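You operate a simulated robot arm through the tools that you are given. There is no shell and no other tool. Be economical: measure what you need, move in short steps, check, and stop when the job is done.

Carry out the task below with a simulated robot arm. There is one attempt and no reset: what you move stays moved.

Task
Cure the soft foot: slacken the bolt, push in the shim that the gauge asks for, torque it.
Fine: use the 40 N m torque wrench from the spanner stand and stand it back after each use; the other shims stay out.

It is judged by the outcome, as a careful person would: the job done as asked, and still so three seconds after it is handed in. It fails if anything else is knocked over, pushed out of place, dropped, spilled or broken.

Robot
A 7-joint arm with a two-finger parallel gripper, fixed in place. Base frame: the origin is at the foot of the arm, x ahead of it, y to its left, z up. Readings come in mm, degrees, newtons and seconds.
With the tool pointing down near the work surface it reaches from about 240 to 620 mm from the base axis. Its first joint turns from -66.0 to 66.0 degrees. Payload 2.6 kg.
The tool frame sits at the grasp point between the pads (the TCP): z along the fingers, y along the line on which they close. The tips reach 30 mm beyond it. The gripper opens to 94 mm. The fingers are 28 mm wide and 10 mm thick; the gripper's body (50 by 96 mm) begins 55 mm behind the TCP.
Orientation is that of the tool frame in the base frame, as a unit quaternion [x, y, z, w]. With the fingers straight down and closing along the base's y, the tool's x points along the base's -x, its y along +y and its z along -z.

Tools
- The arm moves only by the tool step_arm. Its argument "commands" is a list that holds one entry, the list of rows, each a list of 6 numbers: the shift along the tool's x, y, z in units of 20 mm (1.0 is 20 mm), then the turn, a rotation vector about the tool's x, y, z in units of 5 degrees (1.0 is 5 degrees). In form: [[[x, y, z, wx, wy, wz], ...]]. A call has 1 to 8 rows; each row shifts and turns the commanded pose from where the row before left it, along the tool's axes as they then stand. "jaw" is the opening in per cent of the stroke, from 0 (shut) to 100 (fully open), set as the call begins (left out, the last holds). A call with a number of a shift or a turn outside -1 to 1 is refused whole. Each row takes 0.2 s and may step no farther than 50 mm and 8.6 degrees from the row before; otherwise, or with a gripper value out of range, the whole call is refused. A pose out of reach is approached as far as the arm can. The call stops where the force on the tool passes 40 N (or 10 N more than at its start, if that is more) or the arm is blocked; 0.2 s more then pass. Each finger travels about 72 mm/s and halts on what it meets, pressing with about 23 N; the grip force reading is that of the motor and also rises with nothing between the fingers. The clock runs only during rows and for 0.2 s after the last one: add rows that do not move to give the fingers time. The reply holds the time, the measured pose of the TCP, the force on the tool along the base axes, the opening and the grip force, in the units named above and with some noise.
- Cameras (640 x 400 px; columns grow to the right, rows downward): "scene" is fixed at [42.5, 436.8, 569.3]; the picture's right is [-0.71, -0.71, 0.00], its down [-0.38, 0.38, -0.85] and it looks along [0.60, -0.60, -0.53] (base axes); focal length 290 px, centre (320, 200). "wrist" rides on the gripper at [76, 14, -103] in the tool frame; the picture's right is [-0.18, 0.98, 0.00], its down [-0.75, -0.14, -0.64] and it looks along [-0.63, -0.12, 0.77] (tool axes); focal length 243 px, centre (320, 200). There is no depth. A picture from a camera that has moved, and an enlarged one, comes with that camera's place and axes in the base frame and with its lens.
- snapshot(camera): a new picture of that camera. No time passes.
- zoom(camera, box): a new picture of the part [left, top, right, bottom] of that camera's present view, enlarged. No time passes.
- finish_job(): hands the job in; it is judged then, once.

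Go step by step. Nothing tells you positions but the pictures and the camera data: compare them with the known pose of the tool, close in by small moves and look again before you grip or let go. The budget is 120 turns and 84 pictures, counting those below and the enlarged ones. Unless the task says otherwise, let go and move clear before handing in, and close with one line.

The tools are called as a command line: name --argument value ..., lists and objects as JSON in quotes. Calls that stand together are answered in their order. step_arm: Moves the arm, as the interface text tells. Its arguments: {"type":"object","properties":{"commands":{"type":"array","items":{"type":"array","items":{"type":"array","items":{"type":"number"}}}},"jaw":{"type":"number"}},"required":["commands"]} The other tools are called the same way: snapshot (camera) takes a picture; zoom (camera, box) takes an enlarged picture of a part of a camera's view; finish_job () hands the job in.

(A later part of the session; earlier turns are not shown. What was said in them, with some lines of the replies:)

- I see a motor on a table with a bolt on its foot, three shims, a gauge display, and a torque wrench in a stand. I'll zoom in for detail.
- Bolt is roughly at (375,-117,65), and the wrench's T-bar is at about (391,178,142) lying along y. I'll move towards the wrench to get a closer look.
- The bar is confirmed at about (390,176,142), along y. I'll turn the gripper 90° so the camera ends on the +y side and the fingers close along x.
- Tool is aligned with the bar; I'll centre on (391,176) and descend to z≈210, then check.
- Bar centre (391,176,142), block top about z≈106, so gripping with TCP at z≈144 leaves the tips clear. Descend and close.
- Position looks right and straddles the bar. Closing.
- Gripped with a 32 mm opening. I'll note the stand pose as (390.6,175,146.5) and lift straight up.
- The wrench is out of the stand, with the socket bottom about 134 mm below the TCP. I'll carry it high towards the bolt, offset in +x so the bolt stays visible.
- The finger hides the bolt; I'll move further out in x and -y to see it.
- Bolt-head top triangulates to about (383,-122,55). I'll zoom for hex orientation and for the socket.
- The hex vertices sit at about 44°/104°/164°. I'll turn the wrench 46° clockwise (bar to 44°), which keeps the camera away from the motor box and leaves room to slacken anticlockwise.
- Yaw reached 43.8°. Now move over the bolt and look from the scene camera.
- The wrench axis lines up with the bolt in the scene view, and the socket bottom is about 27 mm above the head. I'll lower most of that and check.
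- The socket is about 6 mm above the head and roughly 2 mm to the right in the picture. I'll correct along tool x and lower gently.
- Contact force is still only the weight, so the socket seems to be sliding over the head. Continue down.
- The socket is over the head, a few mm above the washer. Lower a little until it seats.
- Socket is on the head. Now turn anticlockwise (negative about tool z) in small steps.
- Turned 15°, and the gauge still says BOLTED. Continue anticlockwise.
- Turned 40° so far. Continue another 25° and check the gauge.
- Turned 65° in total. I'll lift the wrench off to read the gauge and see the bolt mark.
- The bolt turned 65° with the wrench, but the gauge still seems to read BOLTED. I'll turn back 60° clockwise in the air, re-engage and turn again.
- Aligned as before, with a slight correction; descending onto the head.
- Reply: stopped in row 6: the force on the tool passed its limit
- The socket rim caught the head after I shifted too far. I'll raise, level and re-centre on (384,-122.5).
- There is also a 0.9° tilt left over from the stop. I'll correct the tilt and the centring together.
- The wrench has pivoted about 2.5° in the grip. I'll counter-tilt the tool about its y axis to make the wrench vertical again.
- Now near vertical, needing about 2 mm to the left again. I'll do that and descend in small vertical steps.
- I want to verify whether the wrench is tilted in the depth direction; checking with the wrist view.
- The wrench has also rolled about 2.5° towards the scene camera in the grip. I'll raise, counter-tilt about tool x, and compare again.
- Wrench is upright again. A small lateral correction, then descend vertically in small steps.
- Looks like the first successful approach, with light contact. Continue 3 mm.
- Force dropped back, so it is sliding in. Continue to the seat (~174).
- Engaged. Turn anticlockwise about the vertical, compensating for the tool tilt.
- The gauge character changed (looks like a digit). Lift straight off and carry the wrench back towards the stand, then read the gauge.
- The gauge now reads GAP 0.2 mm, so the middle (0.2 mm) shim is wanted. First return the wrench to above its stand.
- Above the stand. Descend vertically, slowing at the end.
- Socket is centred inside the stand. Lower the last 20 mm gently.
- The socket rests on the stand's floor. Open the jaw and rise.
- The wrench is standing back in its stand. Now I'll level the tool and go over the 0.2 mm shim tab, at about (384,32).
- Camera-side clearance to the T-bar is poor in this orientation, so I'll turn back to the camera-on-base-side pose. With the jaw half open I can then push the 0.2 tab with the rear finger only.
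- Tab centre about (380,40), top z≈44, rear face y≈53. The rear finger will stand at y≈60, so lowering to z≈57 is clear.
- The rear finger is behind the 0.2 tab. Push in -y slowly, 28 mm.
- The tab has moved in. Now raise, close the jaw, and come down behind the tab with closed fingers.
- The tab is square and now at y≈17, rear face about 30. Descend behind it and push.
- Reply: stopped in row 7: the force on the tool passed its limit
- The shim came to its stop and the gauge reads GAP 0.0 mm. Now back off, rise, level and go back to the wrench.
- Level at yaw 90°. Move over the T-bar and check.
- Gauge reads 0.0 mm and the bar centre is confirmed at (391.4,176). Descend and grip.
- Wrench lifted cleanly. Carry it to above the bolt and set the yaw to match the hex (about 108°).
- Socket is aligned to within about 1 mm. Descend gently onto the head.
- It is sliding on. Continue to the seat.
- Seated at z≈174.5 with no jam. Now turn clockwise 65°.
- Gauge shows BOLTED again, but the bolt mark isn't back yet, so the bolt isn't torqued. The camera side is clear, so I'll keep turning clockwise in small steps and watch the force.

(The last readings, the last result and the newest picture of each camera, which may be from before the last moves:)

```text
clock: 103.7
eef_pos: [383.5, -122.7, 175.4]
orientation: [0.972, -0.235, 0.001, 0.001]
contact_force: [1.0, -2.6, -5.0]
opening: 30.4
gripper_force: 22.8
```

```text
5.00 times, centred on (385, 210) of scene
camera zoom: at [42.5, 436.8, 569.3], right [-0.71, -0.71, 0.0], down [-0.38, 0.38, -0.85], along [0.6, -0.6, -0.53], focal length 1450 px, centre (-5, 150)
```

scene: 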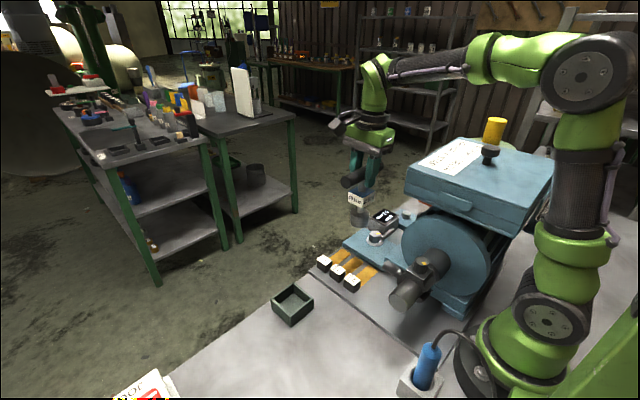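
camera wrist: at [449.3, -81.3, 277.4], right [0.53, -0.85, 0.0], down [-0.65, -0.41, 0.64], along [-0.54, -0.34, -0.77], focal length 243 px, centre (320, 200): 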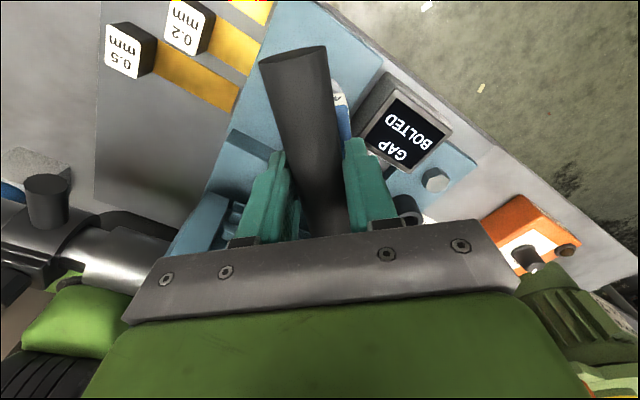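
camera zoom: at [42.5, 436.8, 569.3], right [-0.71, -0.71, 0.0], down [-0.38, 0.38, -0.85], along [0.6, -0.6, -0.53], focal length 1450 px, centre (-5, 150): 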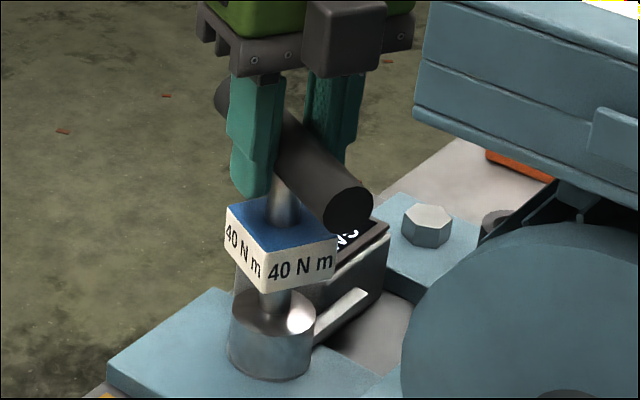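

The display text has changed; zooming in to read it.

zoom --camera "scene" --box '[375, 210, 405, 235]'

snapshot --camera "wrist"

```text
16.00 times, centred on (390, 222) of scene
camera zoom: at [42.5, 436.8, 569.3], right [-0.71, -0.71, 0.0], down [-0.38, 0.38, -0.85], along [0.6, -0.6, -0.53], focal length 4638 px, centre (-800, -160)
```

zoom: 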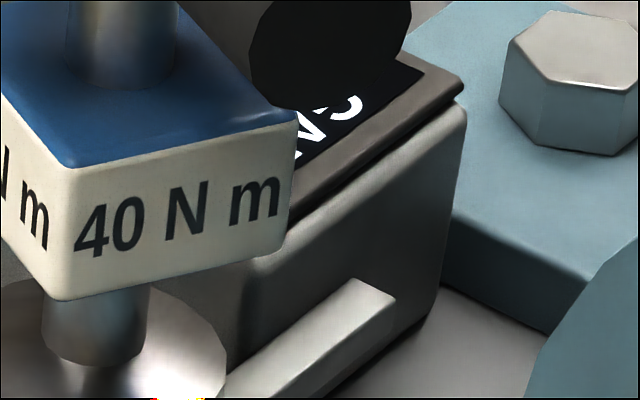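

```text
10 pictures are left
camera wrist: at [445.6, -170.6, 277.4], right [-0.61, -0.79, 0.0], down [-0.61, 0.47, 0.64], along [-0.51, 0.39, -0.77], focal length 243 px, centre (320, 200)
```

wrist: 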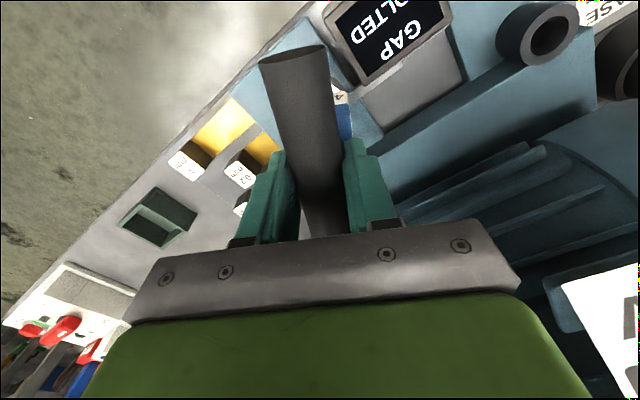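

Turned 135° in total, which should be at or just past the original tight position. I'll lift off to check the bolt's mark.

step_arm --commands '[[[0, 0, -0.5, 0, 0, 0], [0, 0, -0.5, 0, 0, 0], [0, 0, -1, 0, 0, 0], [0, 0, -1, 0, 0, 0], [0, 0, -1, 0, 0, 0], [0, 0, -1, 0, 0, 0], [0, 0, 0, 0, 0, 0]]]'

zoom --camera "scene" --box '[355, 200, 415, 250]'

```text
clock: 105.3
eef_pos: [385.7, -123.1, 275.2]
orientation: [0.972, -0.236, 0.0, 0.0]
contact_force: [0.2, 0.6, -6.4]
opening: 30.4
gripper_force: 22.7
```

```text
8.00 times, centred on (385, 225) of scene
camera zoom: at [42.5, 436.7, 569.3], right [-0.71, -0.71, 0.0], down [-0.38, 0.38, -0.85], along [0.6, -0.6, -0.53], focal length 2319 px, centre (-200, 0)
```

zoom: 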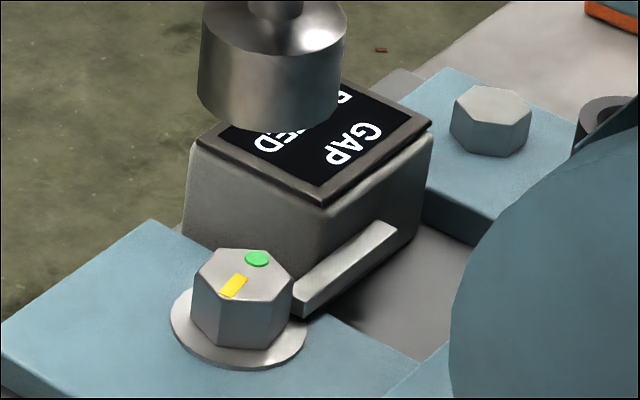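

A green tell-tale has appeared on the bolt head and the mark is back at its original place, so it's torqued. Now turn back to yaw 90° and return the wrench to its stand.

step_arm --commands '[[[0, 0, 0, 0, 0, -1], [0, 0, 0, 0, 0, -1], [0, 0, 0, 0, 0, -1], [0, 0, 0, 0, 0, -1], [0, 0, 0, 0, 0, -1], [0, 0, 0, 0, 0, -1], [0, 0, 0, 0, 0, -1], [0, 0, 0, 0, 0, -1]]]'

step_arm --commands '[[[0, 0, 0, 0, 0, -1], [0, 0, 0, 0, 0, -1], [0, 0, 0, 0, 0, -1], [0, 0, 0, 0, 0, -1], [0, 0, 0, 0, 0, -1], [0, 0, 0, 0, 0, -1], [0, 0, 0, 0, 0, -1], [0, 0, 0, 0, 0, -1]]]'

step_arm --commands '[[[0, 0, 0, 0, 0, -1], [0, 0, 0, 0, 0, -1], [0, 0, 0, 0, 0, -1], [0, 0, 0, 0, 0, -1], [0, 0, 0, 0, 0, -1], [0, 0, 0, 0, 0, -1], [0, 0, 0, 0, 0, -1], [0, 0, 0, 0, 0, -0.44]]]'

step_arm --commands '[[[1, 0.1, 0, 0, 0, 0], [1, 0.1, 0, 0, 0, 0], [1, 0.1, 0, 0, 0, 0], [1, 0.05, 0, 0, 0, 0], [1, 0, 0, 0, 0, 0], [1, 0, 0, 0, 0, 0], [1, 0, 0, 0, 0, 0], [1, 0, 0, 0, 0, 0]]]'

step_arm --commands '[[[1, 0, 0, 0, 0, 0], [1, 0, 0, 0, 0, 0], [1, 0, 0, 0, 0, 0], [1, 0, 0, 0, 0, 0], [1, 0, 0, 0, 0, 0], [1, 0, 0, 0, 0, 0], [0.95, 0, 0, 0, 0, 0], [0, 0, 0, 0, 0, 0]]]'

zoom --camera "scene" --box '[230, 160, 410, 320]'

```text
clock: 107.1
eef_pos: [385.0, -122.9, 275.8]
orientation: [0.993, 0.114, 0.0, 0.001]
contact_force: [0.5, 0.6, -5.3]
opening: 30.1
gripper_force: 23.1
```

```text
clock: 108.9
eef_pos: [384.4, -122.5, 274.6]
orientation: [0.895, 0.446, 0.0, 0.001]
contact_force: [0.7, -0.4, -5.7]
opening: 30.3
gripper_force: 23.1
```

```text
clock: 110.7
eef_pos: [385.0, -121.9, 273.7]
orientation: [0.706, 0.708, -0.001, 0.001]
contact_force: [-0.3, -0.2, -6.1]
opening: 30.1
gripper_force: 22.9
```

```text
clock: 112.5
eef_pos: [390.3, 35.2, 270.7]
orientation: [0.707, 0.707, -0.001, 0.002]
contact_force: [0.7, 0.1, -6.4]
opening: 30.1
gripper_force: 23.2
```

```text
clock: 114.3
eef_pos: [392.8, 177.4, 272.5]
orientation: [0.707, 0.707, -0.001, 0.001]
contact_force: [-0.3, 0.1, -5.6]
opening: 30.0
gripper_force: 23.3
```

```text
2.50 times, centred on (320, 240) of scene
camera zoom: at [42.5, 436.8, 569.3], right [-0.71, -0.71, 0.0], down [-0.38, 0.38, -0.85], along [0.6, -0.6, -0.53], focal length 725 px, centre (320, 100)
```

zoom: 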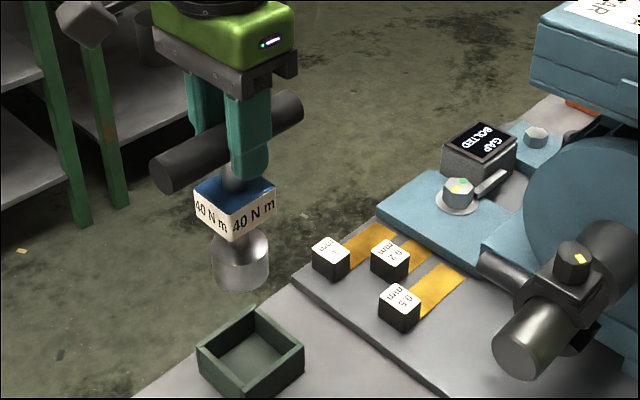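

Over the stand, 1–2 mm off to the left. Correct and descend.

step_arm --commands '[[[-0.06, -0.06, 1, 0, 0, 0], [0, 0, 1, 0, 0, 0], [0, 0, 1, 0, 0, 0], [0, 0, 1, 0, 0, 0], [0, 0, 1, 0, 0, 0], [0, 0, 0, 0, 0, 0]]]'

zoom --camera "scene" --box '[230, 190, 350, 330]'

```text
clock: 115.7
eef_pos: [391.7, 174.4, 175.2]
orientation: [0.706, 0.708, 0.0, 0.0]
contact_force: [-0.1, -0.4, -5.6]
opening: 29.9
gripper_force: 23.4
```

```text
2.86 times, centred on (290, 260) of scene
camera zoom: at [42.5, 436.8, 569.3], right [-0.71, -0.71, 0.0], down [-0.38, 0.38, -0.85], along [0.6, -0.6, -0.53], focal length 828 px, centre (406, 29)
```

zoom: 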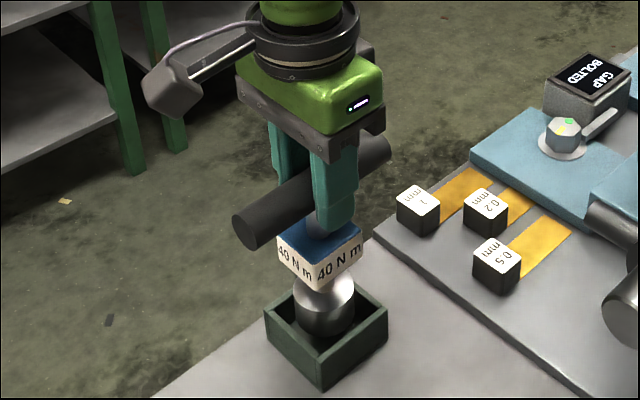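

Socket is inside the stand. Lower to the floor.

step_arm --commands '[[[0, 0, 0.6, 0, 0, 0], [0, 0, 0.5, 0, 0, 0], [0, 0, 0, 0, 0, 0]]]'

step_arm --commands '[[[0, 0, 0.1, 0, 0, 0], [0, 0, 0.1, 0, 0, 0], [0, 0, 0, 0, 0, 0]]]'

```text
clock: 116.5
eef_pos: [391.9, 174.0, 152.7]
orientation: [0.707, 0.707, -0.001, 0.001]
contact_force: [0.8, 0.0, -5.4]
opening: 29.7
gripper_force: 22.9
```

```text
clock: 117.3
eef_pos: [394.1, 174.5, 150.1]
orientation: [0.707, 0.707, 0.003, 0.004]
contact_force: [2.5, -3.4, 26.2]
opening: 29.5
gripper_force: 23.1
```

Contact with the stand floor. Relieve slightly and check before letting go.

step_arm --commands '[[[0, 0, -0.08, 0, 0, 0], [0, 0, 0, 0, 0, 0]]]'

zoom --camera "scene" --box '[230, 190, 350, 330]'

```text
clock: 117.9
eef_pos: [393.2, 175.8, 151.2]
orientation: [0.707, 0.708, 0.001, 0.002]
contact_force: [7.4, -4.0, 25.0]
opening: 29.6
gripper_force: 23.3
```

```text
2.86 times, centred on (290, 260) of scene
camera zoom: at [42.4, 436.7, 569.4], right [-0.71, -0.71, 0.0], down [-0.38, 0.38, -0.85], along [0.6, -0.6, -0.53], focal length 828 px, centre (406, 29)
```

zoom: 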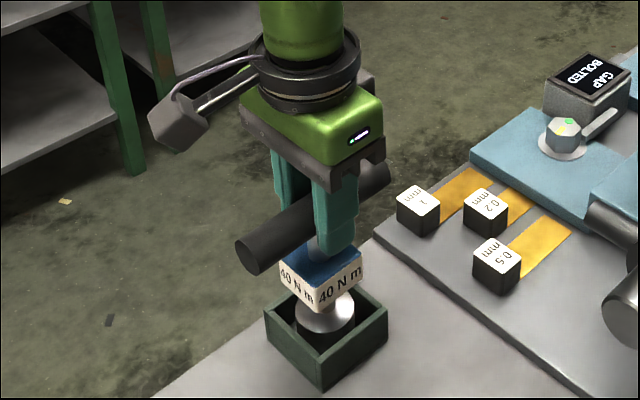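

Placement matches the earlier standing position. Relieve a bit more, open, and rise.

step_arm --commands '[[[0, 0, -0.07, 0, 0, 0], [0, 0, 0, 0, 0, 0]]]'

step_arm --commands '[[[0, 0, 0, 0, 0, 0], [0, 0, 0, 0, 0, 0], [0, 0, 0, 0, 0, 0], [0, 0, 0, 0, 0, 0], [0, 0, -1, 0, 0, 0], [0, 0, -1, 0, 0, 0], [0, 0, -1, 0, 0, 0], [0, 0, -1, 0, 0, 0]]]' --jaw 100

step_arm --commands '[[[0, 0, -1, 0, 0, 0], [0, 0, -1, 0, 0, 0], [0, 0, -1, 0, 0, 0], [0, 0, -1, 0, 0, 0], [0, 0, 0, 0, 0, 0]]]'

snapshot --camera "scene"

zoom --camera "scene" --box '[250, 190, 430, 330]'

```text
clock: 118.5
eef_pos: [391.5, 175.8, 150.9]
orientation: [0.707, 0.707, 0.0, 0.002]
contact_force: [5.1, -2.3, 17.9]
opening: 29.9
gripper_force: 23.2
```

```text
clock: 120.3
eef_pos: [390.8, 174.4, 229.6]
orientation: [0.708, 0.707, -0.001, 0.0]
contact_force: [0.4, 0.6, 0.9]
opening: 93.9
gripper_force: 0.0
```

```text
clock: 121.5
eef_pos: [389.1, 174.3, 307.3]
orientation: [0.708, 0.707, 0.0, 0.001]
contact_force: [0.2, 0.9, -0.8]
opening: 93.9
gripper_force: 0.1
```

```text
5 pictures are left
```

scene: 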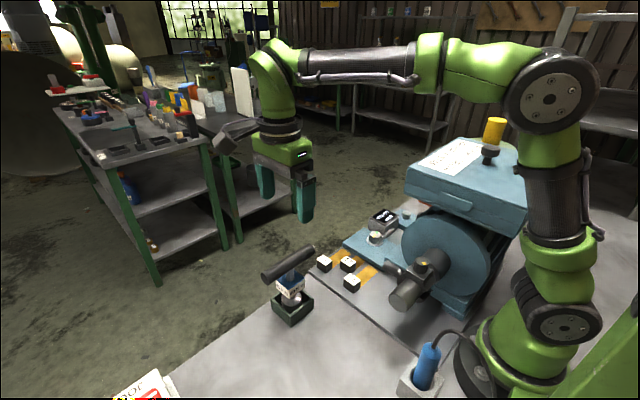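

```text
2.86 times, centred on (340, 260) of scene
camera zoom: at [42.5, 436.8, 569.3], right [-0.71, -0.71, 0.0], down [-0.38, 0.38, -0.85], along [0.6, -0.6, -0.53], focal length 828 px, centre (263, 29)
```

zoom: 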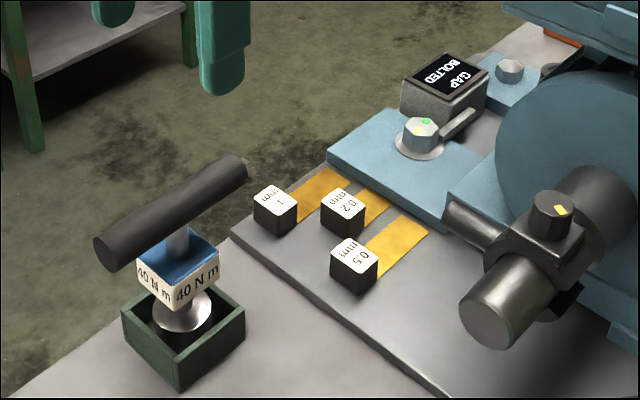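

The wrench stands in its stand, the 0.2 mm shim is in and the other two are out. The bolt shows the green tell-tale, the gauge reads BOLTED, and the arm is clear.

finish_job

```text
The job is handed in.
```

The soft foot is cured: I slackened the bolt, pushed in the 0.2 mm shim the gauge asked for, torqued the bolt with the 40 N m wrench and stood the wrench back in its stand.
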